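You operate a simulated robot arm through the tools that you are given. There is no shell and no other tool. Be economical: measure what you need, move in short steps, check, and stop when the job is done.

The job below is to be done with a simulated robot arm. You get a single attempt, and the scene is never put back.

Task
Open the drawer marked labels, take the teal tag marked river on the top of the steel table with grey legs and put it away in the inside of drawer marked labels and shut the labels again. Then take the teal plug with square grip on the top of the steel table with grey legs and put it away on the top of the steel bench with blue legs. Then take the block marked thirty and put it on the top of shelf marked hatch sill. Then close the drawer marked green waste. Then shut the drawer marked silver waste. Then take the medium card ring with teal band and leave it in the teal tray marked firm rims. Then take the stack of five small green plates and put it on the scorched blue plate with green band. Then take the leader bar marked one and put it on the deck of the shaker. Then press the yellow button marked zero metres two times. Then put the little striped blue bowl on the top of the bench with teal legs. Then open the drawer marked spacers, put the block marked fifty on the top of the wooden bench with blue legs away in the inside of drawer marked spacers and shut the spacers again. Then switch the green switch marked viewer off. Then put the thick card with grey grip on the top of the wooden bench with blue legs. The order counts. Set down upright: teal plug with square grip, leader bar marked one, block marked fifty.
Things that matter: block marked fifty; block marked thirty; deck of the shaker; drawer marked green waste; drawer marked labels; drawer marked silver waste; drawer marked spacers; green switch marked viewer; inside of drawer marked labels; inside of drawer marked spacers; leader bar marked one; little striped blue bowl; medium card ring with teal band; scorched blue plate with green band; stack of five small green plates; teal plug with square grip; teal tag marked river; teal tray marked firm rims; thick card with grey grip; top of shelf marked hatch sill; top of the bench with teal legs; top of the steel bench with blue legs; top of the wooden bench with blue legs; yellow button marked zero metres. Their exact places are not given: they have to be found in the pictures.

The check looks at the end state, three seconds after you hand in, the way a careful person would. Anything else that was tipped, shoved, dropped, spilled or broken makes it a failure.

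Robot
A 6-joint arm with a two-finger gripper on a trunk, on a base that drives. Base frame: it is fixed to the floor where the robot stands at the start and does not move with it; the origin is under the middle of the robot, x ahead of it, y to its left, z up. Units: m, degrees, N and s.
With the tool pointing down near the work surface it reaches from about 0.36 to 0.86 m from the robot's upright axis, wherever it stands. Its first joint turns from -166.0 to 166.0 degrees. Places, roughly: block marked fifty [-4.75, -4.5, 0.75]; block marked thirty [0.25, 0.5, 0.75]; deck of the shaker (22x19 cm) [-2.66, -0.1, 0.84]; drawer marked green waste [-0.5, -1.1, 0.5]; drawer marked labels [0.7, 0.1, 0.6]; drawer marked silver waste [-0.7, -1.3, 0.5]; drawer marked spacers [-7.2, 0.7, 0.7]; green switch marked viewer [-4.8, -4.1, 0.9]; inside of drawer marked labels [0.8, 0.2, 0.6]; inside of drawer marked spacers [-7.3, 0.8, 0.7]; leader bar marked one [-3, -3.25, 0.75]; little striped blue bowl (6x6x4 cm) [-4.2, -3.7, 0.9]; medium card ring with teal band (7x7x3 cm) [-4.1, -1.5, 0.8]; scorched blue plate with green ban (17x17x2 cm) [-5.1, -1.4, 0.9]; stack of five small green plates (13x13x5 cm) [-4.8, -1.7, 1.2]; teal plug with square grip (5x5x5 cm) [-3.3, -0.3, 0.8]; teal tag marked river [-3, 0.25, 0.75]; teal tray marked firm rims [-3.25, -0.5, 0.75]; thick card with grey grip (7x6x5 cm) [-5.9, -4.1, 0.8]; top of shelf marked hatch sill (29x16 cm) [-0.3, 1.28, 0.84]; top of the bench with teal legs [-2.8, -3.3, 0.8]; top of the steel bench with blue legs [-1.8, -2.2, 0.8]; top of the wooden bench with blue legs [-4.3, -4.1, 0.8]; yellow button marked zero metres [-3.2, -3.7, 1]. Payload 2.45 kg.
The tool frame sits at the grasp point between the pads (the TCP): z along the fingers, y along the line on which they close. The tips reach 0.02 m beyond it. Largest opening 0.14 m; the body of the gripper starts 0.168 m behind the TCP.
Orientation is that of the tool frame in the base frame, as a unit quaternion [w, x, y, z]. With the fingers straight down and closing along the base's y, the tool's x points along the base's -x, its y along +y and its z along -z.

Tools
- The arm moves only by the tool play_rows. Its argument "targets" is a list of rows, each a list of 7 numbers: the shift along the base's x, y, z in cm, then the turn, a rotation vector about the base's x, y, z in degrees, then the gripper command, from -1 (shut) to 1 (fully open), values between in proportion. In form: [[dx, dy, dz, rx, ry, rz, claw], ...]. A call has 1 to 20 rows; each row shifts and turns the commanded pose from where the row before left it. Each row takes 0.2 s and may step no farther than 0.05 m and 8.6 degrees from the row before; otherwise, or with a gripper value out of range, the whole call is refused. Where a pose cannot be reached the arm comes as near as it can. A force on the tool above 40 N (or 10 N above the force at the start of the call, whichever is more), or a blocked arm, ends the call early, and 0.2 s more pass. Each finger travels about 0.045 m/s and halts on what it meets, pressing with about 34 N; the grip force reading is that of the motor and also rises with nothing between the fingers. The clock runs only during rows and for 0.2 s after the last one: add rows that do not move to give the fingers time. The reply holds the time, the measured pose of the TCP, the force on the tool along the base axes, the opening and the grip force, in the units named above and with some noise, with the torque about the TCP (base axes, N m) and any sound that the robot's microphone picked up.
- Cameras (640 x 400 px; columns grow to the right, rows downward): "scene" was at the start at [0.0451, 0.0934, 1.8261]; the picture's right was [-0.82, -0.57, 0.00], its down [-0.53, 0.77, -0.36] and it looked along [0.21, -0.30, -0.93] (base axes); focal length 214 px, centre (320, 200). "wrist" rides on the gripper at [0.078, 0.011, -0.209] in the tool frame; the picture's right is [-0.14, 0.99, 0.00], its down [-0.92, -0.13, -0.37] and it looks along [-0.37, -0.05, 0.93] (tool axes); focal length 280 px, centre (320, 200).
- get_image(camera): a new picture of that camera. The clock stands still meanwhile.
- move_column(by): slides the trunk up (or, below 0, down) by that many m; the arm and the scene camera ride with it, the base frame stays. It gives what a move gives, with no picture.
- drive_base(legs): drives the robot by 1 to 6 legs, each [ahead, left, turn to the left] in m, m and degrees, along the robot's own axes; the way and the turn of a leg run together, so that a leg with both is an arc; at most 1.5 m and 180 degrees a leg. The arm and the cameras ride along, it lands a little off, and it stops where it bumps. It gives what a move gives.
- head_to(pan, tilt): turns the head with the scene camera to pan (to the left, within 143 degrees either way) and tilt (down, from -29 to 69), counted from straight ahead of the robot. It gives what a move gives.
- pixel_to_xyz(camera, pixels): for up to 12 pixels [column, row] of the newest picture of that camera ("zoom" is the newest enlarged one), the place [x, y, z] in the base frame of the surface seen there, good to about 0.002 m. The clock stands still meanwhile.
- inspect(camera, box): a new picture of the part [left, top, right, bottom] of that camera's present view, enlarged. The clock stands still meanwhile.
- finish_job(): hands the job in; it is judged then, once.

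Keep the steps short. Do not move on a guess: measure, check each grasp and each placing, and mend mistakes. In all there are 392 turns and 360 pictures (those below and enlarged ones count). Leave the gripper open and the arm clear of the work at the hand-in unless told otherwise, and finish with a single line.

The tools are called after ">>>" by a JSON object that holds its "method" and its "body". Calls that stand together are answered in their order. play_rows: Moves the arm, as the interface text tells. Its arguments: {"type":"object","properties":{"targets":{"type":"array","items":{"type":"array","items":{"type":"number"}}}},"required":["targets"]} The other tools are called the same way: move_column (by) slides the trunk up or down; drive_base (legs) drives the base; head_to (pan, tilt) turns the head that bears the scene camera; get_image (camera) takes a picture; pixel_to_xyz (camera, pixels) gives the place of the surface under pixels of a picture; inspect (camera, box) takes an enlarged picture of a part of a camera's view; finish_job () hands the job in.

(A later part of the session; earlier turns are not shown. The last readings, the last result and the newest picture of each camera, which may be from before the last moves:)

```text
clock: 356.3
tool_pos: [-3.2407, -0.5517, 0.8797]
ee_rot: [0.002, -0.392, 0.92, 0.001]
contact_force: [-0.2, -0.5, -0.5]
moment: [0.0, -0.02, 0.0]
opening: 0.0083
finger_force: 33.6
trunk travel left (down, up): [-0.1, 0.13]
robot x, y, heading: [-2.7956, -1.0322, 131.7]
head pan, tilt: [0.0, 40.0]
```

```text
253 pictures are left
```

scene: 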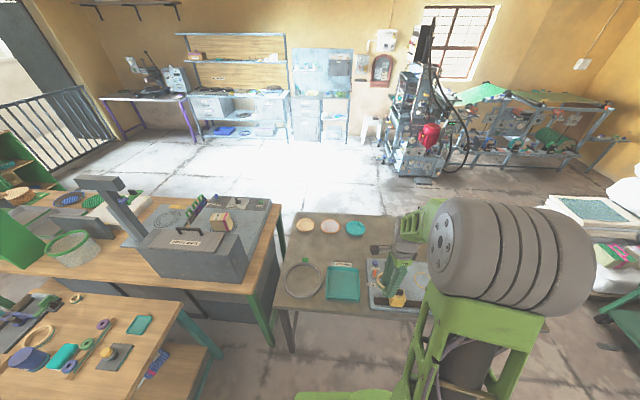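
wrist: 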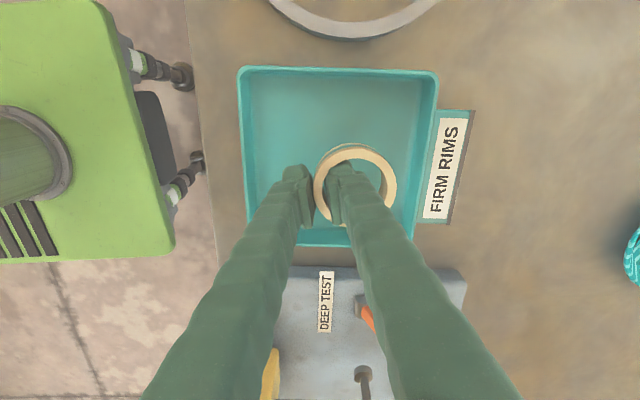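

>>> {"method": "play_rows", "body": {"targets": [[-0.7, -0.5, -2, 0, 0, 0, -1], [0, 0, -1.8, 0, 0, 0, -1], [0, 0, -0.7, 0, 0, 0, -1], [0, 0, -0.3, 0, 0, 0, -1], [0, 0, 0, 0, 0, 0, -0.6], [0, 0, 0, 0, 0, 0, -0.6], [0, 0, 0, 0, 0, 0, -0.6], [0, 0, 1, 0, 0, 0, -0.6], [0, 0, 2, 0, 0, 0, -0.6], [0, 0, 4, 0, 0, 0, -0.6], [0, 0, 4, 0, 0, 0, -0.6], [0, 0, 4, 0, 0, 0, -0.6], [0, 0, 4, 0, 0, 0, -0.6], [0, 0, 4, 0, 0, 0, -0.6]]}}

>>> {"method": "get_image", "body": {"camera": "wrist"}}

```text
clock: 359.3
tool_pos: [-3.2482, -0.5558, 1.0622]
ee_rot: [0.002, -0.392, 0.92, 0.0]
contact_force: [-0.5, 0.6, -0.1]
moment: [0.0, -0.02, -0.03]
opening: 0.0279
finger_force: 0.1
trunk travel left (down, up): [-0.1, 0.13]
robot x, y, heading: [-2.7968, -1.0311, 131.6]
head pan, tilt: [0.0, 40.0]
```

```text
252 pictures are left
```

wrist: 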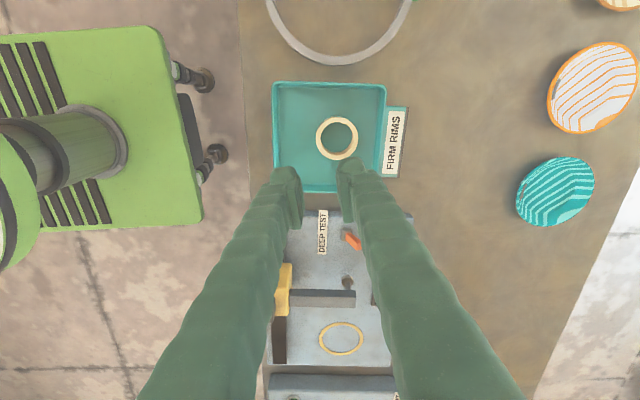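

The ring is in the tray. Next the plate stack: I look towards the green-framed bench.

>>> {"method": "head_to", "body": {"pan": 60, "tilt": 25}}

>>> {"method": "inspect", "body": {"camera": "scene", "box": [180, 80, 460, 280]}}

>>> {"method": "get_image", "body": {"camera": "scene"}}

```text
clock: 360.6
tool_pos: [-3.2484, -0.555, 1.0615]
ee_rot: [0.003, -0.393, 0.92, 0.0]
contact_force: [0.0, 0.0, -0.5]
moment: [0.01, 0.03, -0.01]
opening: 0.0281
finger_force: 0.1
trunk travel left (down, up): [-0.1, 0.13]
robot x, y, heading: [-2.8, -1.0298, 131.5]
head pan, tilt: [60.0, 25.0]
```

```text
2.00 times, centred on (320, 180) of scene
```

zoom: 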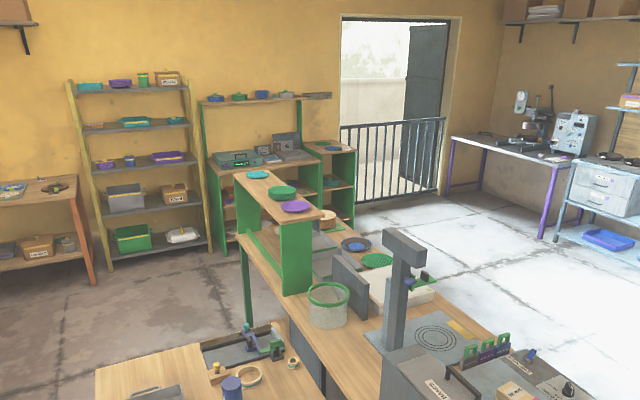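

```text
250 pictures are left
```

scene: 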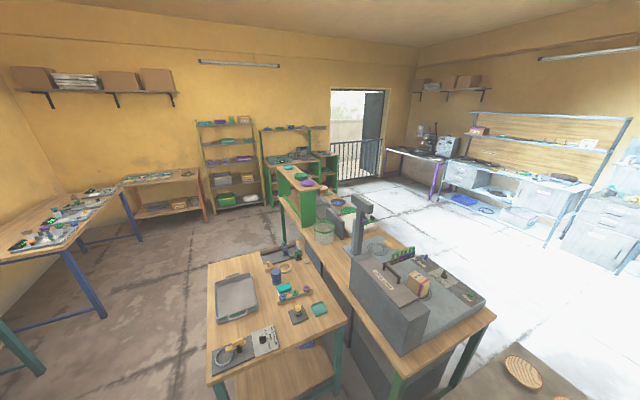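

>>> {"method": "inspect", "body": {"camera": "scene", "box": [270, 150, 400, 250]}}

>>> {"method": "pixel_to_xyz", "body": {"camera": "scene", "pixels": [[301, 174], [308, 183], [288, 166], [357, 201], [368, 210], [281, 165], [297, 183], [340, 190], [489, 316], [396, 250], [330, 180], [280, 200]]}}

```text
4.00 times, centred on (335, 200) of scene
```

zoom: 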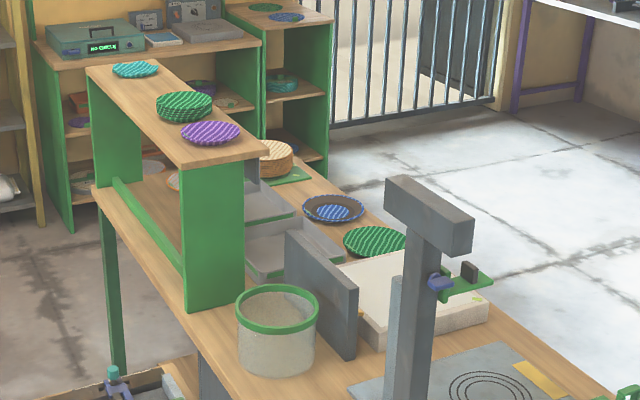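

```text
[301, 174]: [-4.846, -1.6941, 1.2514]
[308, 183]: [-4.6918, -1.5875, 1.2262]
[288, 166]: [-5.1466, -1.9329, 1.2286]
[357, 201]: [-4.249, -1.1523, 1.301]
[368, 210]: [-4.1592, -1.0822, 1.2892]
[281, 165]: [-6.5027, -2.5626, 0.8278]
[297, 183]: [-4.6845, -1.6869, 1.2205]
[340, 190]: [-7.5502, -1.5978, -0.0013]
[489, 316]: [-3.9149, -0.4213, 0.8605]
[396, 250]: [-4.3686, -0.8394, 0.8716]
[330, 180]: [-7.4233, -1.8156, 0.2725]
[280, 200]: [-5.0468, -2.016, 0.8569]
```

>>> {"method": "pixel_to_xyz", "body": {"camera": "scene", "pixels": [[101, 317], [42, 376], [140, 240], [205, 222], [218, 395], [262, 203], [70, 225], [180, 215], [275, 206], [325, 190], [215, 330], [150, 300]]}}

>>> {"method": "head_to", "body": {"pan": 90, "tilt": 35}}

>>> {"method": "get_image", "body": {"camera": "scene"}}

```text
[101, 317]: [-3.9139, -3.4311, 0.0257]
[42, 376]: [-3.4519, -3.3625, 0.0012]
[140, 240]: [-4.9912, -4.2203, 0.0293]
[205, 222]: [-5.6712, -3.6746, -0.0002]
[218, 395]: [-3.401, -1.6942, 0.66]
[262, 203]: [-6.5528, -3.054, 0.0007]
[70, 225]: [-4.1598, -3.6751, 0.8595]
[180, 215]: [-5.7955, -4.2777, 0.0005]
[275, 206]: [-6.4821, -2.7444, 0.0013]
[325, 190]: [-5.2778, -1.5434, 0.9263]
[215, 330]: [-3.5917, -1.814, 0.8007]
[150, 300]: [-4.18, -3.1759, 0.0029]
```

```text
clock: 361.6
tool_pos: [-3.2493, -0.5542, 1.0606]
ee_rot: [0.002, -0.393, 0.92, 0.0]
contact_force: [-0.9, -0.5, 0.3]
moment: [0.01, -0.01, -0.01]
opening: 0.028
finger_force: 0.0
trunk travel left (down, up): [-0.1, 0.13]
robot x, y, heading: [-2.7999, -1.0289, 131.8]
head pan, tilt: [90.0, 35.0]
```

```text
248 pictures are left
```

scene: 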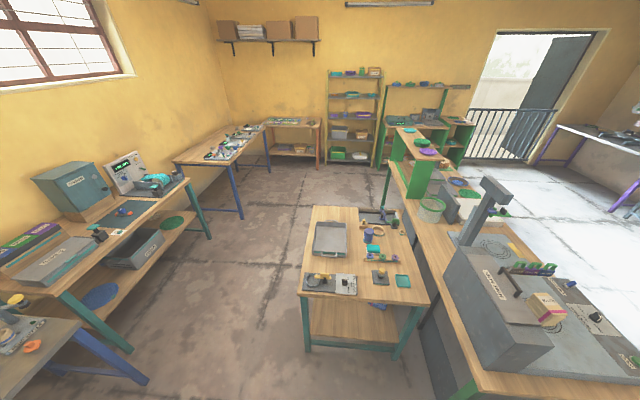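

The aisle runs along (-0.8,-0.6). I draw the arm in and drive round the small table to the far end of the green bench.

>>> {"method": "play_rows", "body": {"targets": [[2.6, -2.7, 0.5, 0, 0, 0, -0.6], [2.6, -2.7, 0.5, 0, 0, 0, -0.6], [2.6, -2.7, 0.5, 0, 0, 0, -0.6], [2.6, -2.7, 0.5, 0, 0, 0, -0.6]]}}

>>> {"method": "drive_base", "body": {"legs": [[0, 0, 85.2], [0.3, 0.72, 0], [1.5, 0, 0], [0.9, 0, 0]]}}

>>> {"method": "head_to", "body": {"pan": -60, "tilt": 35}}

>>> {"method": "get_image", "body": {"camera": "scene"}}

```text
clock: 362.6
tool_pos: [-3.1449, -0.665, 1.083]
ee_rot: [0.002, -0.392, 0.92, 0.001]
contact_force: [0.3, 0.6, 0.6]
moment: [0.03, 0.03, -0.02]
opening: 0.028
finger_force: 0.0
trunk travel left (down, up): [-0.1, 0.13]
robot x, y, heading: [-2.7984, -1.0314, 131.8]
head pan, tilt: [90.0, 35.0]
```

```text
clock: 384.4
tool_pos: [-4.8688, -3.5694, 1.0818]
ee_rot: [-0.002, 0.915, -0.403, -0.002]
contact_force: [-0.5, -0.4, -0.6]
moment: [0.01, -0.02, 0.0]
opening: 0.0282
finger_force: 0.0
trunk travel left (down, up): [-0.1, 0.13]
robot x, y, heading: [-4.4767, -3.2426, -142.0]
head pan, tilt: [90.0, 35.0]
```

```text
clock: 386.7
tool_pos: [-4.8675, -3.5688, 1.0826]
ee_rot: [-0.002, 0.915, -0.403, -0.002]
contact_force: [-0.1, -0.2, 0.2]
moment: [0.03, 0.0, -0.01]
opening: 0.0279
finger_force: 0.0
trunk travel left (down, up): [-0.1, 0.13]
robot x, y, heading: [-4.4787, -3.2476, -141.7]
head pan, tilt: [-60.0, 35.0]
```

```text
247 pictures are left
```

scene: 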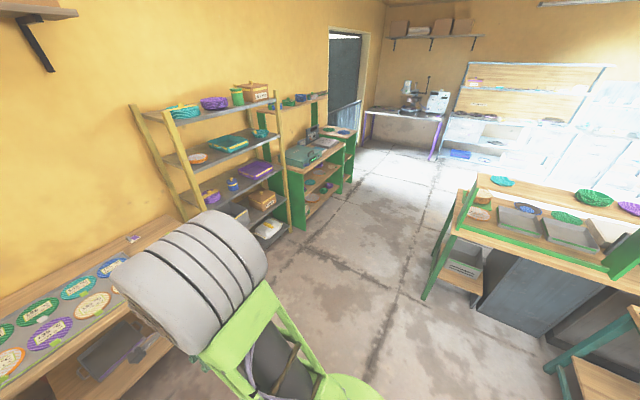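

>>> {"method": "inspect", "body": {"camera": "scene", "box": [420, 165, 640, 305]}}

>>> {"method": "pixel_to_xyz", "body": {"camera": "scene", "pixels": [[425, 298], [452, 230], [460, 190], [595, 197], [525, 208], [503, 181], [478, 213], [300, 220], [345, 190], [440, 245], [566, 217], [560, 365]]}}

```text
2.86 times, centred on (530, 235) of scene
```

zoom: 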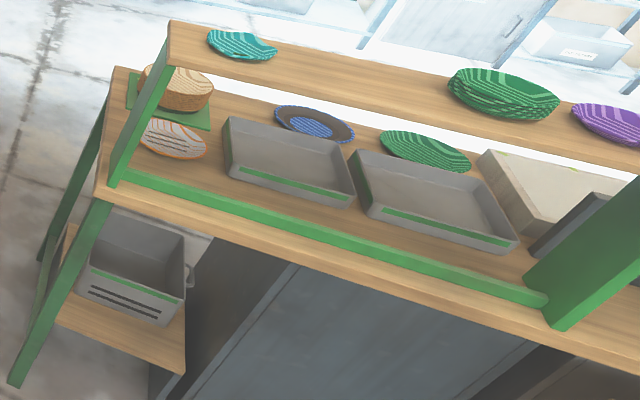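

```text
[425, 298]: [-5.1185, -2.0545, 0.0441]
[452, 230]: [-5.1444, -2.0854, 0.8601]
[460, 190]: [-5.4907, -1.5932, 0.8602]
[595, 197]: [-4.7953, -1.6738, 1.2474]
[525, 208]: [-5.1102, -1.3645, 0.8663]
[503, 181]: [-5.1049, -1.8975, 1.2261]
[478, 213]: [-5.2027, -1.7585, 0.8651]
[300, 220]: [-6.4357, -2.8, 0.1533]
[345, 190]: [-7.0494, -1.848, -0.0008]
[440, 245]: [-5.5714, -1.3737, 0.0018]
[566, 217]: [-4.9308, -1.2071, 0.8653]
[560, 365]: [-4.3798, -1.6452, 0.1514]
```

>>> {"method": "drive_base", "body": {"legs": [[0.353, -0.669, 0], [0, 0, 178.6]]}}

>>> {"method": "head_to", "body": {"pan": 30, "tilt": 45}}

>>> {"method": "move_column", "body": {"by": 0.12}}

>>> {"method": "get_image", "body": {"camera": "scene"}}

```text
clock: 400.3
tool_pos: [-4.7649, -2.6349, 1.0838]
ee_rot: [0.002, 0.428, 0.904, -0.002]
contact_force: [0.2, -0.5, -0.1]
moment: [-0.02, 0.01, 0.01]
opening: 0.0283
finger_force: 0.0
trunk travel left (down, up): [-0.1, 0.13]
robot x, y, heading: [-5.1728, -2.9405, 35.0]
head pan, tilt: [-60.0, 35.0]
```

```text
clock: 401.9
tool_pos: [-4.7646, -2.6346, 1.0836]
ee_rot: [0.002, 0.428, 0.904, -0.002]
contact_force: [-0.4, -0.6, -0.5]
moment: [0.0, -0.01, 0.0]
opening: 0.028
finger_force: 0.1
trunk travel left (down, up): [-0.1, 0.13]
robot x, y, heading: [-5.1719, -2.9358, 34.9]
head pan, tilt: [30.0, 45.0]
```

```text
clock: 403.4
tool_pos: [-4.7652, -2.6342, 1.203]
ee_rot: [0.003, 0.427, 0.904, -0.002]
contact_force: [0.3, -0.3, -0.1]
moment: [-0.01, -0.01, 0.01]
opening: 0.028
finger_force: 0.0
trunk travel left (down, up): [-0.22, 0.01]
robot x, y, heading: [-5.1705, -2.9352, 34.9]
head pan, tilt: [30.0, 45.0]
```

```text
245 pictures are left
```

scene: 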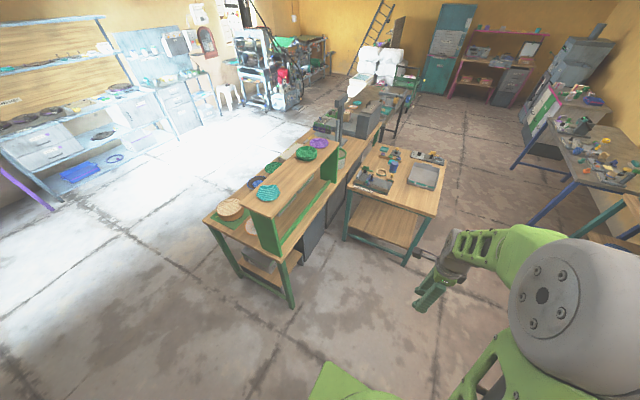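

I raise the TCP to about 1.42 so it passes over the raised shelf, then drive to the bench end.

>>> {"method": "play_rows", "body": {"targets": [[0, 0, 4.4, 0, 0, 0, 0.2], [0, 0, 4.4, 0, 0, 0, 0.2], [0, 0, 4.4, 0, 0, 0, 0.5], [0, 0, 4.4, 0, 0, 0, 1], [0, 0, 4.4, 0, 0, 0, 1]]}}

>>> {"method": "drive_base", "body": {"legs": [[0, 0.87, 1.9], [0.2, 0, 0]]}}

>>> {"method": "get_image", "body": {"camera": "scene"}}

>>> {"method": "get_image", "body": {"camera": "wrist"}}

```text
clock: 404.6
tool_pos: [-4.7656, -2.6342, 1.4237]
ee_rot: [0.002, 0.429, 0.903, -0.001]
contact_force: [-0.1, 0.0, 0.0]
moment: [0.02, -0.04, -0.02]
opening: 0.132
finger_force: 0.1
trunk travel left (down, up): [-0.22, 0.01]
robot x, y, heading: [-5.1734, -2.9357, 34.9]
head pan, tilt: [30.0, 45.0]
```

```text
clock: 413.9
tool_pos: [-5.1212, -1.7907, 1.4229]
ee_rot: [0.002, 0.415, 0.91, -0.001]
contact_force: [0.0, 0.2, -0.5]
moment: [-0.01, 0.07, -0.03]
opening: 0.14
finger_force: 0.1
trunk travel left (down, up): [-0.22, 0.01]
robot x, y, heading: [-5.5197, -2.1077, 36.0]
head pan, tilt: [30.0, 45.0]
```

```text
244 pictures are left
```

scene: 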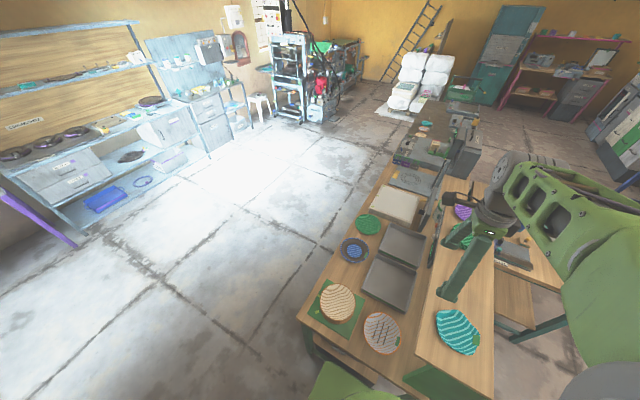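

```text
243 pictures are left
```

wrist: 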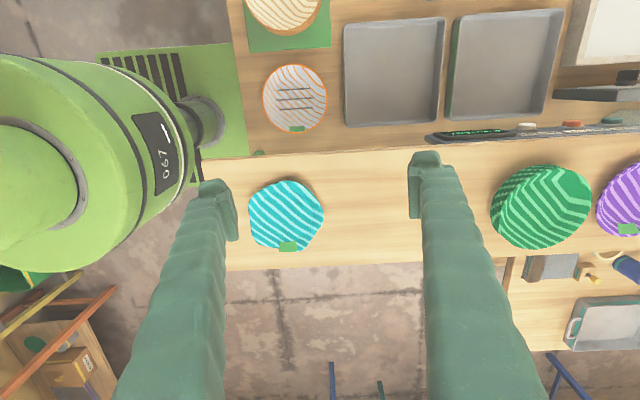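

>>> {"method": "inspect", "body": {"camera": "wrist", "box": [470, 140, 640, 270]}}

>>> {"method": "pixel_to_xyz", "body": {"camera": "zoom", "pixels": [[270, 210], [95, 270], [440, 180], [250, 100], [280, 400], [100, 350], [450, 120], [170, 300], [350, 130], [400, 300], [540, 240], [60, 200]]}}

```text
3.08 times, centred on (555, 205) of wrist
```

zoom: 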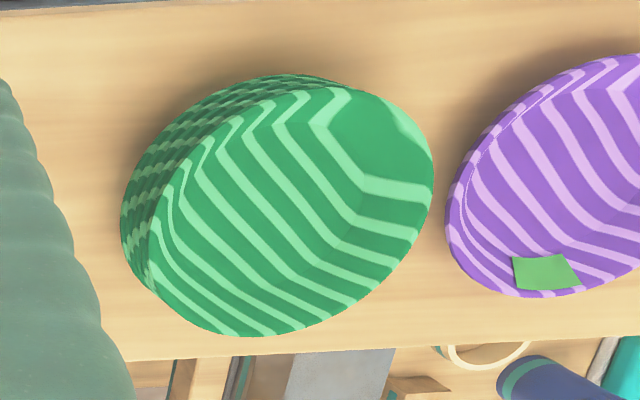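

```text
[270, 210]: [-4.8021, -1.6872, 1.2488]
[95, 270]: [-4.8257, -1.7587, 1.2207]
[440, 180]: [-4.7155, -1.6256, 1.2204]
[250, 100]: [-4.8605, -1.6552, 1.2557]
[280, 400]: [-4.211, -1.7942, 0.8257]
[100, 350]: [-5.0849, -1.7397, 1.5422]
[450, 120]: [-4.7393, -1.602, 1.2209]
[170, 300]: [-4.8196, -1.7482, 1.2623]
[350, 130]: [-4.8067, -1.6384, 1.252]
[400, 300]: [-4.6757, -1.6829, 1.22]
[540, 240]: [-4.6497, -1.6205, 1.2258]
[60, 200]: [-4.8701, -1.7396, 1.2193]
```

>>> {"method": "pixel_to_xyz", "body": {"camera": "zoom", "pixels": [[330, 90], [232, 332], [155, 225], [428, 165], [415, 120], [330, 318], [180, 320], [250, 92], [395, 250], [125, 230]]}}

```text
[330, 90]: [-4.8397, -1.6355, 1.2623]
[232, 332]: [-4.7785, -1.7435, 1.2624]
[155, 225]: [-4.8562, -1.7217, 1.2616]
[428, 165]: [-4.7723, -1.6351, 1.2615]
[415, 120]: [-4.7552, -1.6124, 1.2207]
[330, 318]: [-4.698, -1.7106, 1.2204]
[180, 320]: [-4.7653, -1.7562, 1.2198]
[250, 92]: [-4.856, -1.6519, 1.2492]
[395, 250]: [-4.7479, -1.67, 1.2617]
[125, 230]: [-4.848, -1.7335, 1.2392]
```

Stack centre (-4.806,-1.687), rim top 1.262, shelf 1.2205. Purple plates are 1.3 cm beside it, so I close across the shelf. I move above.

>>> {"method": "play_rows", "body": {"targets": [[2.86, 0.945, -0.57, 0, 0, 7.8, 1], [2.86, 0.945, -0.57, 0, 0, 7.8, 1], [2.86, 0.945, -0.57, 0, 0, 7.8, 1], [2.86, 0.945, -0.57, 0, 0, 7.8, 1], [2.86, 0.945, -0.57, 0, 0, 7.8, 1], [2.86, 0.945, -0.57, 0, 0, 7.8, 1], [2.86, 0.945, -0.57, 0, 0, 7.8, 1], [2.86, 0.945, -0.57, 0, 0, 7.8, 1], [2.86, 0.945, -0.57, 0, 0, 7.8, 1], [2.86, 0.945, -0.57, 0, 0, 7.8, 1], [2.86, 0.945, -0.57, 0, 0, 7.8, 1], [0, 0, 0, 0, 0, 0, 1]]}}

>>> {"method": "get_image", "body": {"camera": "wrist"}}

```text
clock: 416.5
tool_pos: [-4.8096, -1.6898, 1.3611]
ee_rot: [0.003, -0.317, 0.948, 0.001]
contact_force: [-0.5, -0.1, 0.4]
moment: [0.03, -0.06, 0.04]
opening: 0.1401
finger_force: 0.0
trunk travel left (down, up): [-0.22, 0.01]
robot x, y, heading: [-5.5186, -2.1066, 36.5]
head pan, tilt: [30.0, 45.0]
```

```text
241 pictures are left
```

wrist: 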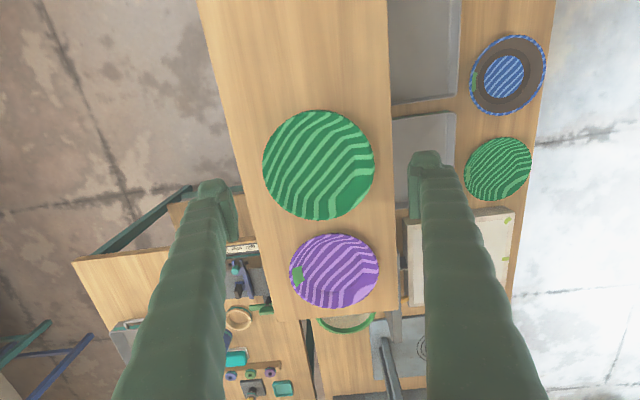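

>>> {"method": "pixel_to_xyz", "body": {"camera": "wrist", "pixels": [[266, 165], [372, 165], [318, 113], [318, 217], [280, 128], [357, 205]]}}

```text
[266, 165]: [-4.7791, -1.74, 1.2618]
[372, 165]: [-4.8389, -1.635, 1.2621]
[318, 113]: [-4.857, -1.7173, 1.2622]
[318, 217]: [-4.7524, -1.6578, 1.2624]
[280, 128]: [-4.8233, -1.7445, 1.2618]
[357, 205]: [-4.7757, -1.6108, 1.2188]
```

>>> {"method": "play_rows", "body": {"targets": [[0.26, 0.22, -4, 0, 0, 0, 1], [0, 0, -2.5, 0, 0, 0, 1], [0, 0, -2, 0, 0, 0, 1], [0, 0, -1.5, 0, 0, 0, 1], [0, 0, -1, 0, 0, 0, 1], [0, 0, -0.6, 0, 0, 0, 1], [0, 0, 0, 0, 0, 0, 1]]}}

>>> {"method": "get_image", "body": {"camera": "wrist"}}

```text
clock: 418.1
tool_pos: [-4.8068, -1.6855, 1.2436]
ee_rot: [0.003, -0.315, 0.949, 0.0]
contact_force: [0.5, 0.5, 0.2]
moment: [0.02, 0.0, 0.0]
opening: 0.14
finger_force: 0.1
trunk travel left (down, up): [-0.22, 0.01]
robot x, y, heading: [-5.5171, -2.109, 36.6]
head pan, tilt: [30.0, 45.0]
```

```text
240 pictures are left
```

wrist: 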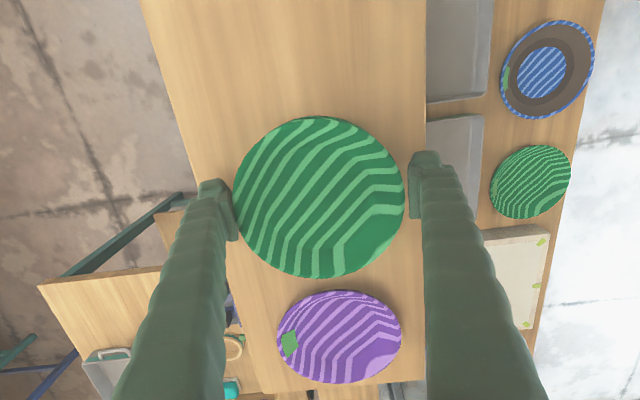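

Fingers straddle the stack without touching the purple one. I close and lift slowly.

>>> {"method": "play_rows", "body": {"targets": [[0, 0, 0, 0, 0, 0, 0.7], [0, 0, 0, 0, 0, 0, 0.4], [0, 0, 0, 0, 0, 0, 0.2], [0, 0, 0, 0, 0, 0, 0], [0, 0, 0, 0, 0, 0, -0.2], [0, 0, 0, 0, 0, 0, -0.5], [0, 0, 0, 0, 0, 0, -1], [0, 0, 0.5, 0, 0, 0, -1], [0, 0, 0.5, 0, 0, 0, -1], [0, 0, 1, 0, 0, 0, -1], [0, 0, 1, 0, 0, 0, -1], [0, 0, 1, 0, 0, 0, -1]]}}

>>> {"method": "get_image", "body": {"camera": "wrist"}}

```text
clock: 420.7
tool_pos: [-4.8053, -1.6866, 1.2837]
ee_rot: [0.003, -0.316, 0.949, 0.0]
contact_force: [-0.1, 0.4, -0.9]
moment: [0.0, 0.0, -0.03]
opening: 0.1352
finger_force: 34.1
trunk travel left (down, up): [-0.22, 0.01]
robot x, y, heading: [-5.5152, -2.1053, 36.4]
head pan, tilt: [30.0, 45.0]
```

```text
239 pictures are left
```

wrist: 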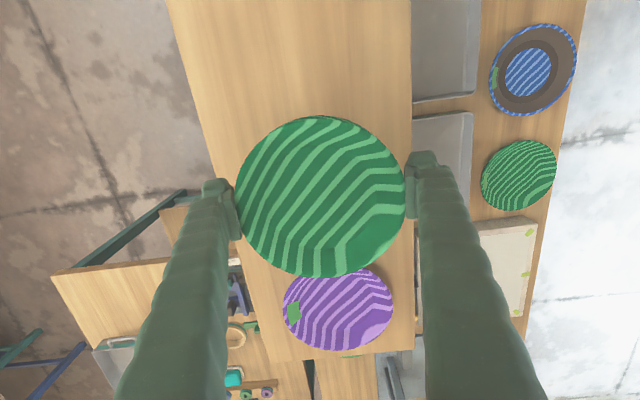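

Lifted. I raise further and measure the scorched plate.

>>> {"method": "play_rows", "body": {"targets": [[0, 0, 2, 0, 0, 0, -1], [0, 0, 2, 0, 0, 0, -1], [0, 0, 2, 0, 0, 0, -1], [-1, 0, 2, 0, 0, 0, -1], [-2, 1, 2, 0, 0, 0, -1], [-2, 1, 2, 0, 0, 0, -1], [-2, 1, 0, 0, 0, 0, -1], [0, 0, 0, 0, 0, 0, -1]]}}

>>> {"method": "inspect", "body": {"camera": "wrist", "box": [440, 10, 640, 210]}}

>>> {"method": "get_image", "body": {"camera": "wrist"}}

```text
clock: 422.5
tool_pos: [-4.8754, -1.6558, 1.4034]
ee_rot: [0.002, -0.315, 0.949, 0.001]
contact_force: [0.1, -0.5, 0.3]
moment: [0.0, 0.02, -0.02]
opening: 0.1349
finger_force: 34.1
trunk travel left (down, up): [-0.22, 0.01]
robot x, y, heading: [-5.518, -2.1078, 36.5]
head pan, tilt: [30.0, 45.0]
```

```text
2.00 times, centred on (540, 110) of wrist
```

zoom: 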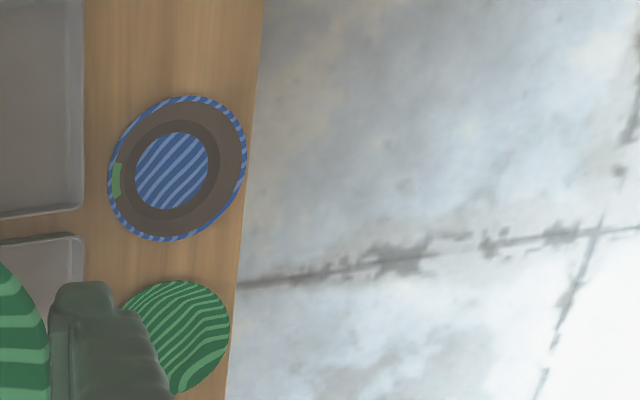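

```text
237 pictures are left
```

wrist: 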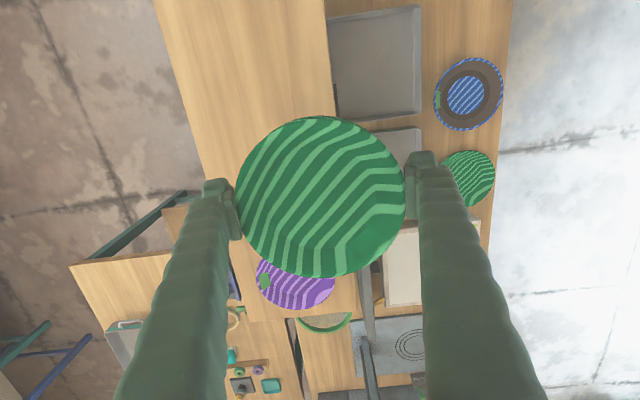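

>>> {"method": "pixel_to_xyz", "body": {"camera": "wrist", "pixels": [[436, 102], [500, 84], [480, 61], [458, 128], [466, 94], [482, 95], [490, 120], [440, 75]]}}

```text
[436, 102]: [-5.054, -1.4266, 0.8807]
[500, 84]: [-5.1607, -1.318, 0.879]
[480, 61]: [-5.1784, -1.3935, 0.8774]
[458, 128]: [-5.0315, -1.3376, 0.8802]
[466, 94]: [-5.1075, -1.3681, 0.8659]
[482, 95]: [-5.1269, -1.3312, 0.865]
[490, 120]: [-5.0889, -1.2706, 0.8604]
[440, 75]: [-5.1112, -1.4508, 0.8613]
```

>>> {"method": "inspect", "body": {"camera": "wrist", "box": [425, 45, 515, 140]}}

>>> {"method": "pixel_to_xyz", "body": {"camera": "zoom", "pixels": [[310, 207], [250, 210], [200, 215], [170, 218], [140, 220], [110, 225], [90, 230], [75, 235], [380, 195], [430, 190], [470, 185], [510, 180]]}}

```text
4.21 times, centred on (470, 92) of wrist
```

zoom: 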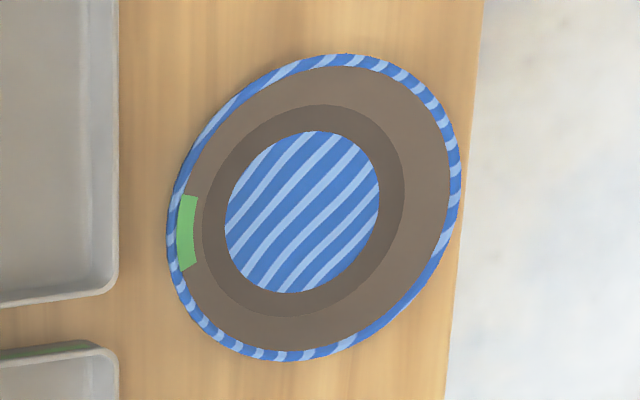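

```text
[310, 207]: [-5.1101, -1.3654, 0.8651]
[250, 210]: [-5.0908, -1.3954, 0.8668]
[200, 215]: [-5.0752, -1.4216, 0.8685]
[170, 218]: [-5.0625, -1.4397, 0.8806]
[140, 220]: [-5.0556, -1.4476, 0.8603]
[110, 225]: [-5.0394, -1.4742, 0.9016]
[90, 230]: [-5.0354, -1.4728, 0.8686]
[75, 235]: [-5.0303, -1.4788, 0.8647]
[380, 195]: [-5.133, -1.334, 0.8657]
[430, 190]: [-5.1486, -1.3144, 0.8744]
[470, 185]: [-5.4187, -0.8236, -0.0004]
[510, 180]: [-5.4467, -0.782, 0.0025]
```

The plate's rim slope would meet the fingertips about 12 mm early with this low grip. I set the stack back on the shelf spot and regrip 5 mm higher.

>>> {"method": "play_rows", "body": {"targets": [[3.5, -1.5, 0, 0, 0, 0, -1], [3.5, -1.6, 0, 0, 0, 0, -1], [0, 0, -4, 0, 0, 0, -1], [0, 0, -4, 0, 0, 0, -1], [0, 0, -4, 0, 0, 0, -1], [0, 0, -2, 0, 0, 0, -1], [0, 0, -1.3, 0, 0, 0, -1], [0, 0, -0.5, 0, 0, 0, -1], [0, 0, 0, 0, 0, 0, -1]]}}

```text
clock: 424.5
tool_pos: [-4.8184, -1.695, 1.2451]
ee_rot: [0.005, -0.316, 0.949, 0.0]
contact_force: [1.7, 1.6, 24.0]
moment: [-0.27, 0.53, 0.0]
opening: 0.1348
finger_force: 33.8
out of reach, approached as far as the arm can: row 2
trunk travel left (down, up): [-0.22, 0.01]
robot x, y, heading: [-5.5174, -2.1071, 36.3]
head pan, tilt: [30.0, 45.0]
```

>>> {"method": "play_rows", "body": {"targets": [[0, 0, 0.2, 0, 0, 0, -1], [0, 0, 0, 0, 0, 0, 0.8], [0, 0, 0, 0, 0, 0, 0.97], [0, 0, 0, 0, 0, 0, 0.97], [0, 0, 0.5, 0, 0, 0, 0.97], [0, 0, 0, 0, 0, 0, 0.97], [0, 0, 0, 0, 0, 0, 0.5], [0, 0, 0, 0, 0, 0, 0], [0, 0, 0, 0, 0, 0, -0.5], [0, 0, 0, 0, 0, 0, -1], [0, 0, 0, 0, 0, 0, -1]]}}

>>> {"method": "get_image", "body": {"camera": "wrist"}}

```text
clock: 426.9
tool_pos: [-4.8176, -1.6938, 1.2485]
ee_rot: [0.003, -0.315, 0.949, 0.0]
contact_force: [0.2, -0.4, -0.8]
moment: [0.0, 0.0, -0.02]
opening: 0.1326
finger_force: 34.9
trunk travel left (down, up): [-0.22, 0.01]
robot x, y, heading: [-5.5186, -2.1096, 36.4]
head pan, tilt: [30.0, 45.0]
```

```text
235 pictures are left
```

wrist: 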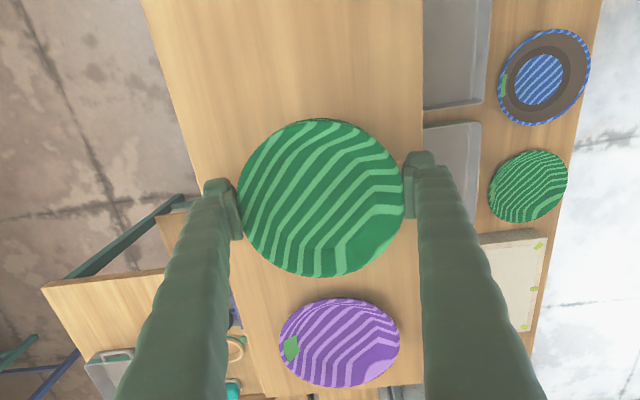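

I lift slowly and check nothing is left behind.

>>> {"method": "play_rows", "body": {"targets": [[0, 0, 0.5, 0, 0, 0, -1], [0, 0, 0.5, 0, 0, 0, -1], [0, 0, 1, 0, 0, 0, -1], [0, 0, 2, 0, 0, 0, -1], [0, 0, 2, 0, 0, 0, -1], [0, 0, 3, 0, 0, 0, -1], [0, 0, 3, 0, 0, 0, -1], [-2, 1, 3, 0, 0, 0, -1], [-2, 1.5, 0, 0, 0, 0, -1], [-2, 2, 0, 0, 0, 0, -1], [-2, 2, 0, 0, 0, 0, -1], [-2, 2, 0, 0, 0, 0, -1]]}}

>>> {"method": "get_image", "body": {"camera": "wrist"}}

>>> {"method": "get_image", "body": {"camera": "scene"}}

```text
clock: 429.5
tool_pos: [-4.9186, -1.6075, 1.3987]
ee_rot: [0.003, -0.315, 0.949, 0.0]
contact_force: [-0.4, 0.6, -0.4]
moment: [-0.04, -0.01, 0.03]
opening: 0.1324
finger_force: 33.9
trunk travel left (down, up): [-0.22, 0.01]
robot x, y, heading: [-5.5212, -2.1051, 36.5]
head pan, tilt: [30.0, 45.0]
```

```text
234 pictures are left
```

wrist: 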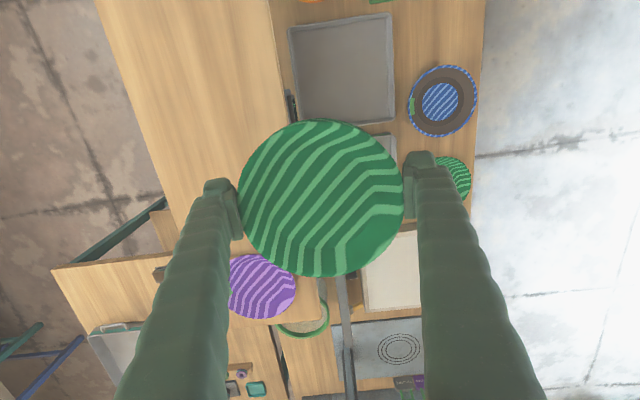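

```text
233 pictures are left
```

scene: 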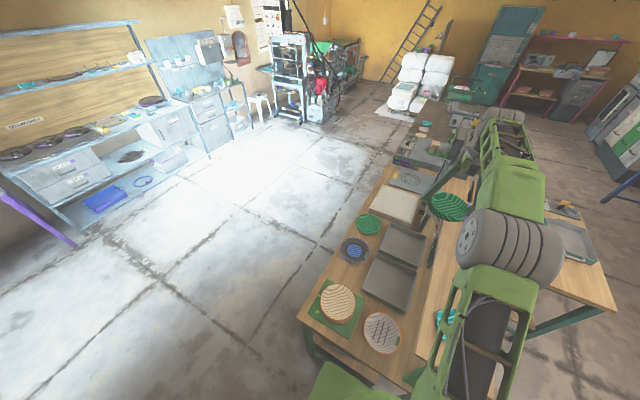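

>>> {"method": "inspect", "body": {"camera": "scene", "box": [425, 180, 485, 230]}}

>>> {"method": "inspect", "body": {"camera": "wrist", "box": [170, 180, 330, 340]}}

```text
8.00 times, centred on (455, 205) of scene
```

zoom: 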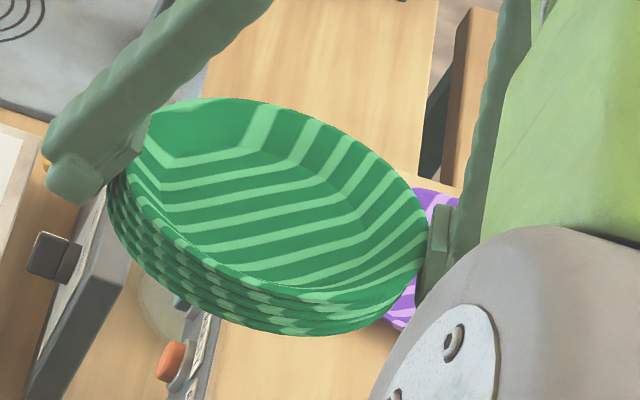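

```text
2.50 times, centred on (250, 260) of wrist
```

zoom: 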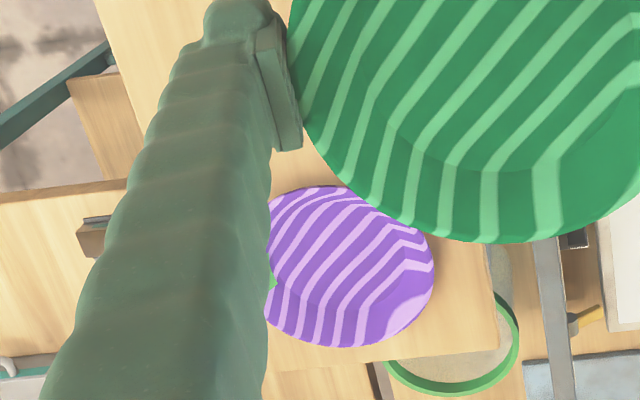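

All five layers are there. I move over the scorched plate and come down.

>>> {"method": "play_rows", "body": {"targets": [[-2.67, 3.4, 0, 0, 0, 0, -1], [-2.67, 3.4, 0, 0, 0, 0, -1], [-2.67, 3.4, 0, 0, 0, 0, -1], [-2.67, 3.4, 0, 0, 0, 0, -1], [-2.67, 3.4, 0, 0, 0, 0, -1], [-2.67, 3.4, 0, 0, 0, 0, -1], [-2.7, 3.45, 0, 0, 0, 0, -1], [0, 0, -3, 0, 0, 0, -1], [0, 0, -4, 0, 0, 0, -1], [0, 0, -4, 0, 0, 0, -1], [0, 0, -4, 0, 0, 0, -1], [0, 0, -4, 0, 0, 0, -1], [0, 0, -4, 0, 0, 0, -1], [0, 0, -4, 0, 0, 0, -1], [0, 0, -4, 0, 0, 0, -1], [0, 0, -4, 0, 0, 0, -1], [0, 0, -4, 0, 0, 0, -1], [0, 0, -3, 0, 0, 0, -1], [0, 0, 0, 0, 0, 0, -1]]}}

>>> {"method": "get_image", "body": {"camera": "wrist"}}

>>> {"method": "inspect", "body": {"camera": "scene", "box": [300, 170, 460, 300]}}

```text
clock: 433.5
tool_pos: [-5.1143, -1.4089, 0.9646]
ee_rot: [0.002, -0.316, 0.949, 0.0]
contact_force: [0.6, 0.4, 0.4]
moment: [0.0, 0.0, -0.03]
opening: 0.132
finger_force: 33.5
out of reach, approached as far as the arm can: row 5, 6, 7
trunk travel left (down, up): [-0.22, 0.01]
robot x, y, heading: [-5.5202, -2.112, 36.4]
head pan, tilt: [30.0, 45.0]
```

```text
230 pictures are left
```

wrist: 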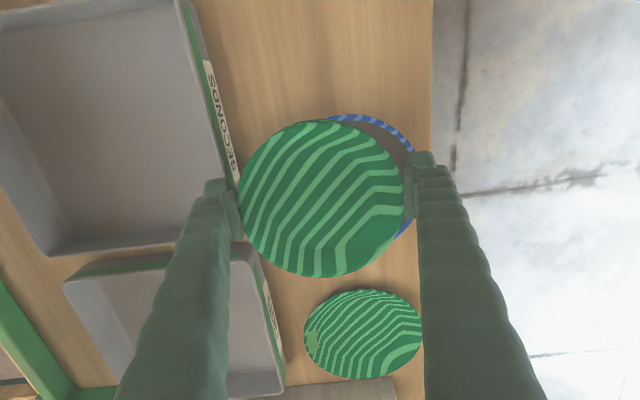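

```text
3.08 times, centred on (380, 235) of scene
```

zoom: 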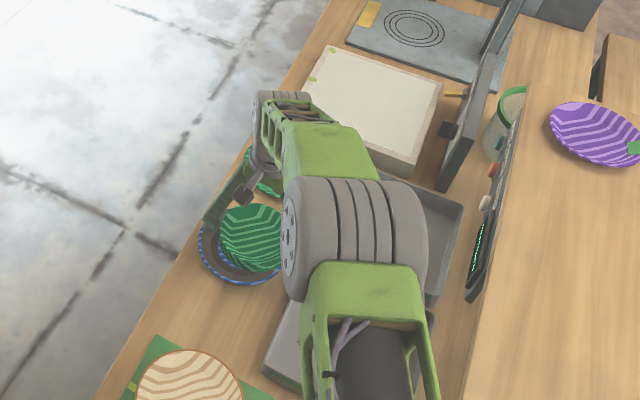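

The shelf spot is clear. I was 4 cm short at height; I shift now at this lower height.

>>> {"method": "play_rows", "body": {"targets": [[0.3, 1.3, 0, 0, 0, 0, -1], [0.3, 1.3, 0, 0, 0, 0, -1], [0.3, 1.4, 0, 0, 0, 0, -1], [0, 0, 0, 0, 0, 0, -1]]}}

>>> {"method": "get_image", "body": {"camera": "wrist"}}

```text
clock: 434.5
tool_pos: [-5.1049, -1.3685, 0.9653]
ee_rot: [0.003, -0.315, 0.949, 0.001]
contact_force: [-0.9, 0.2, -1.0]
moment: [0.0, 0.01, -0.02]
opening: 0.132
finger_force: 33.5
trunk travel left (down, up): [-0.22, 0.01]
robot x, y, heading: [-5.5195, -2.1098, 36.5]
head pan, tilt: [30.0, 45.0]
```

```text
228 pictures are left
```

wrist: 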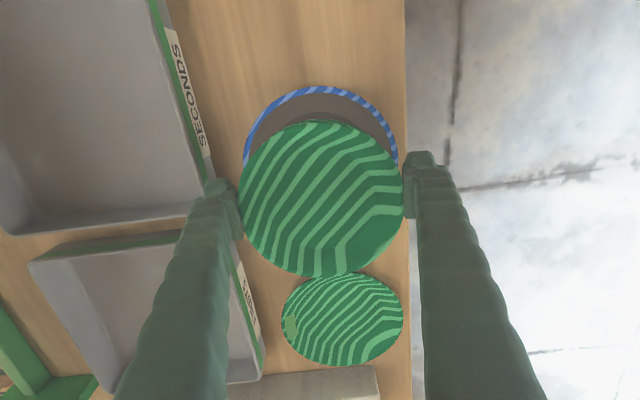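

>>> {"method": "pixel_to_xyz", "body": {"camera": "wrist", "pixels": [[207, 178], [208, 150], [180, 60], [240, 255], [262, 345], [215, 165]]}}

```text
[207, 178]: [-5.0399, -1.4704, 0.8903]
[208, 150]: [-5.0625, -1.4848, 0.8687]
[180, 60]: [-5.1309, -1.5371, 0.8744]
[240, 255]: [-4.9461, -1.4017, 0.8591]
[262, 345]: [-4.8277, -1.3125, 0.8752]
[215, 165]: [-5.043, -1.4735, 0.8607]
```

>>> {"method": "play_rows", "body": {"targets": [[0, 0, -2.5, 0, 0, 0, -1], [0, 0, -2, 0, 0, 0, -1], [0, 0, -1.2, 0, 0, 0, -1], [0, 0, -0.4, 0, 0, 0, -1], [0, 0, 0, 0, 0, 0, -1]]}}

>>> {"method": "play_rows", "body": {"targets": [[0, 0, -0.3, 0, 0, 0, -1], [0, 0, -0.2, 0, 0, 0, -1], [0, 0, 0, 0, 0, 0, -1]]}}

```text
clock: 435.7
tool_pos: [-5.1046, -1.3689, 0.9047]
ee_rot: [0.004, -0.316, 0.949, 0.0]
contact_force: [0.3, -0.3, -1.5]
moment: [0.02, -0.03, 0.03]
opening: 0.1322
finger_force: 34.6
trunk travel left (down, up): [-0.22, 0.01]
robot x, y, heading: [-5.5197, -2.1048, 36.5]
head pan, tilt: [30.0, 45.0]
```

```text
clock: 436.5
tool_pos: [-5.1072, -1.371, 0.8995]
ee_rot: [0.004, -0.316, 0.949, 0.0]
contact_force: [-0.9, 0.9, -0.8]
moment: [0.02, 0.03, 0.01]
opening: 0.1322
finger_force: 33.9
trunk travel left (down, up): [-0.22, 0.01]
robot x, y, heading: [-5.5172, -2.1089, 36.5]
head pan, tilt: [30.0, 45.0]
```

>>> {"method": "play_rows", "body": {"targets": [[0, 0, -0.2, 0, 0, 0, -1], [0, 0, -0.2, 0, 0, 0, -1], [0, 0, 0, 0, 0, 0, -1]]}}

```text
clock: 437.3
tool_pos: [-5.1064, -1.3699, 0.8946]
ee_rot: [0.003, -0.315, 0.949, 0.001]
contact_force: [0.9, 0.3, -0.5]
moment: [0.02, 0.01, -0.01]
opening: 0.1317
finger_force: 33.6
trunk travel left (down, up): [-0.22, 0.01]
robot x, y, heading: [-5.519, -2.1086, 36.5]
head pan, tilt: [30.0, 45.0]
```

>>> {"method": "play_rows", "body": {"targets": [[0, 0, -0.15, 0, 0, 0, -1], [0, 0, 0, 0, 0, 0, -1]]}}

```text
clock: 437.9
tool_pos: [-5.1068, -1.3706, 0.8955]
ee_rot: [0.003, -0.315, 0.949, 0.0]
contact_force: [-0.2, 0.8, 0.0]
moment: [0.01, 0.01, 0.03]
opening: 0.1318
finger_force: 34.7
trunk travel left (down, up): [-0.22, 0.01]
robot x, y, heading: [-5.5176, -2.108, 36.9]
head pan, tilt: [30.0, 45.0]
```

>>> {"method": "play_rows", "body": {"targets": [[0, 0, -0.2, 0, 0, 0, -1], [0, 0, 0, 0, 0, 0, -1]]}}

```text
clock: 438.5
tool_pos: [-5.1072, -1.3707, 0.8939]
ee_rot: [0.004, -0.315, 0.949, 0.001]
contact_force: [-0.8, 1.4, 12.8]
moment: [0.06, 0.03, -0.02]
opening: 0.1318
finger_force: 34.2
out of reach, approached as far as the arm can: row 1
trunk travel left (down, up): [-0.22, 0.01]
robot x, y, heading: [-5.5196, -2.1106, 36.6]
head pan, tilt: [30.0, 45.0]
```

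Contact (12.8 N). I ease off 1 mm, open gently and rise.

>>> {"method": "play_rows", "body": {"targets": [[0, 0, 0.1, 0, 0, 0, -1], [0, 0, 0, 0, 0, 0, 0.89], [0, 0, 0, 0, 0, 0, 0.93], [0, 0, 0, 0, 0, 0, 0.96], [0, 0, 0, 0, 0, 0, 0.99], [0, 0, 0.5, 0, 0, 0, 1], [0, 0, 1, 0, 0, 0, 1], [0, 0, 2, 0, 0, 0, 1], [0, 0, 3, 0, 0, 0, 1], [0, 0, 4, 0, 0, 0, 1], [0, 0, 4, 0, 0, 0, 1]]}}

>>> {"method": "get_image", "body": {"camera": "wrist"}}

```text
clock: 440.9
tool_pos: [-5.1076, -1.3718, 1.0378]
ee_rot: [0.002, -0.316, 0.949, 0.0]
contact_force: [-0.3, 0.0, 1.0]
moment: [0.06, 0.02, -0.03]
opening: 0.1402
finger_force: 0.0
trunk travel left (down, up): [-0.22, 0.01]
robot x, y, heading: [-5.5156, -2.1096, 36.5]
head pan, tilt: [30.0, 45.0]
```

```text
227 pictures are left
```

wrist: 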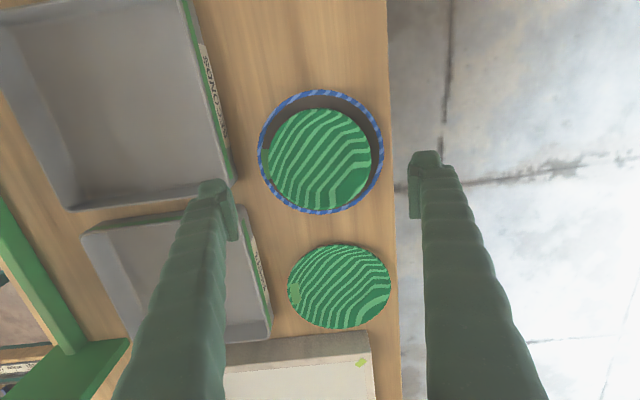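

The stack sits centred. I rise and withdraw along the bench, then lower the trunk again.

>>> {"method": "play_rows", "body": {"targets": [[0, 0, 4.5, 0, 0, 0, 0.5], [0, 0, 4.5, 0, 0, 0, 0], [0, 0, 4.5, 0, 0, 0, 0], [-3.6, -2.7, 0, 0, 0, 0, 0], [-3.6, -2.7, 0, 0, 0, 0, 0], [-3.6, -2.7, 0, 0, 0, 0, 0], [-3.6, -2.7, 0, 0, 0, 0, 0], [-3.6, -2.7, 0, 0, 0, 0, 0], [-3.6, -2.7, 0, 0, 0, 0, 0], [-3.6, -2.7, 0, 0, 0, 0, 0], [-3.6, -2.7, 0, 0, 0, 0, 0]]}}

>>> {"method": "inspect", "body": {"camera": "scene", "box": [320, 170, 460, 290]}}

```text
clock: 443.3
tool_pos: [-5.3975, -1.5887, 1.1739]
ee_rot: [0.004, -0.315, 0.949, 0.0]
contact_force: [-0.1, 0.4, -0.6]
moment: [0.02, -0.03, 0.0]
opening: 0.0701
finger_force: 0.0
trunk travel left (down, up): [-0.22, 0.01]
robot x, y, heading: [-5.5189, -2.1079, 36.4]
head pan, tilt: [30.0, 45.0]
```

```text
3.33 times, centred on (390, 230) of scene
```

zoom: 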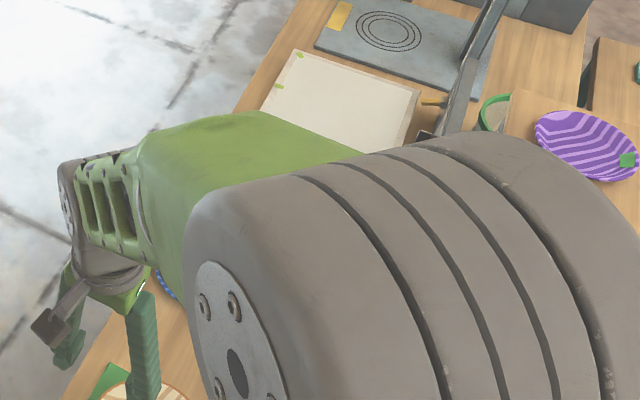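

Next the leader bar. I back off and drive round to the teal-legged bench along the south wall.

>>> {"method": "drive_base", "body": {"legs": [[-0.3, 0, 0], [0, -1.48, 0], [0, 0, -90], [0, 1.4, 0]]}}

>>> {"method": "move_column", "body": {"by": -0.12}}

>>> {"method": "head_to", "body": {"pan": 0, "tilt": 40}}

>>> {"method": "get_image", "body": {"camera": "scene"}}

```text
clock: 473.7
tool_pos: [-3.2457, -2.7295, 1.1743]
ee_rot: [0.003, 0.444, 0.896, -0.002]
contact_force: [-0.6, 0.2, 0.0]
moment: [0.01, -0.01, 0.01]
opening: 0.0698
finger_force: 0.1
trunk travel left (down, up): [-0.22, 0.01]
robot x, y, heading: [-3.7675, -2.6108, -53.2]
head pan, tilt: [30.0, 45.0]
```

```text
clock: 475.2
tool_pos: [-3.2453, -2.7299, 1.0545]
ee_rot: [0.002, 0.444, 0.896, -0.002]
contact_force: [-0.7, -0.5, -0.3]
moment: [0.0, 0.0, -0.01]
opening: 0.07
finger_force: 0.0
trunk travel left (down, up): [-0.1, 0.13]
robot x, y, heading: [-3.7668, -2.61, -53.2]
head pan, tilt: [30.0, 45.0]
```

```text
clock: 476.1
tool_pos: [-3.2458, -2.73, 1.054]
ee_rot: [0.002, 0.445, 0.896, -0.002]
contact_force: [-0.2, 0.2, 0.1]
moment: [-0.02, 0.02, 0.02]
opening: 0.0699
finger_force: 0.0
trunk travel left (down, up): [-0.1, 0.13]
robot x, y, heading: [-3.7695, -2.6103, -53.2]
head pan, tilt: [0.0, 40.0]
```

```text
225 pictures are left
```

scene: 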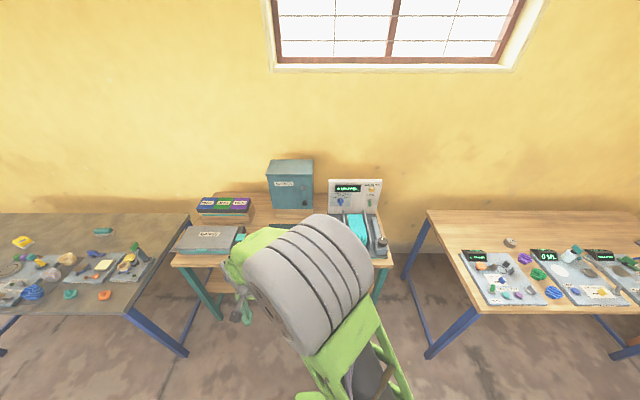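

>>> {"method": "inspect", "body": {"camera": "scene", "box": [165, 145, 405, 275]}}

>>> {"method": "get_image", "body": {"camera": "wrist"}}

```text
2.67 times, centred on (285, 210) of scene
```

zoom: 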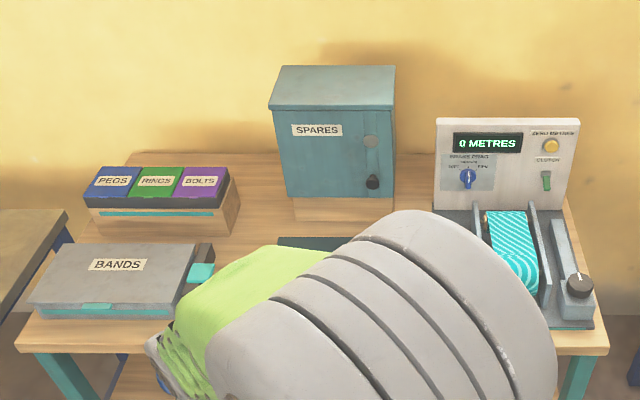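

```text
223 pictures are left
```

wrist: 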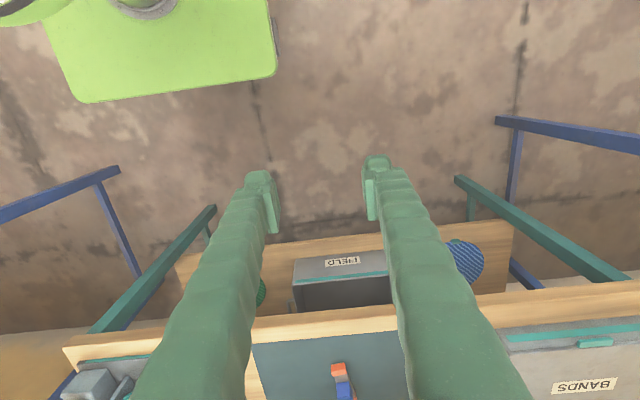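

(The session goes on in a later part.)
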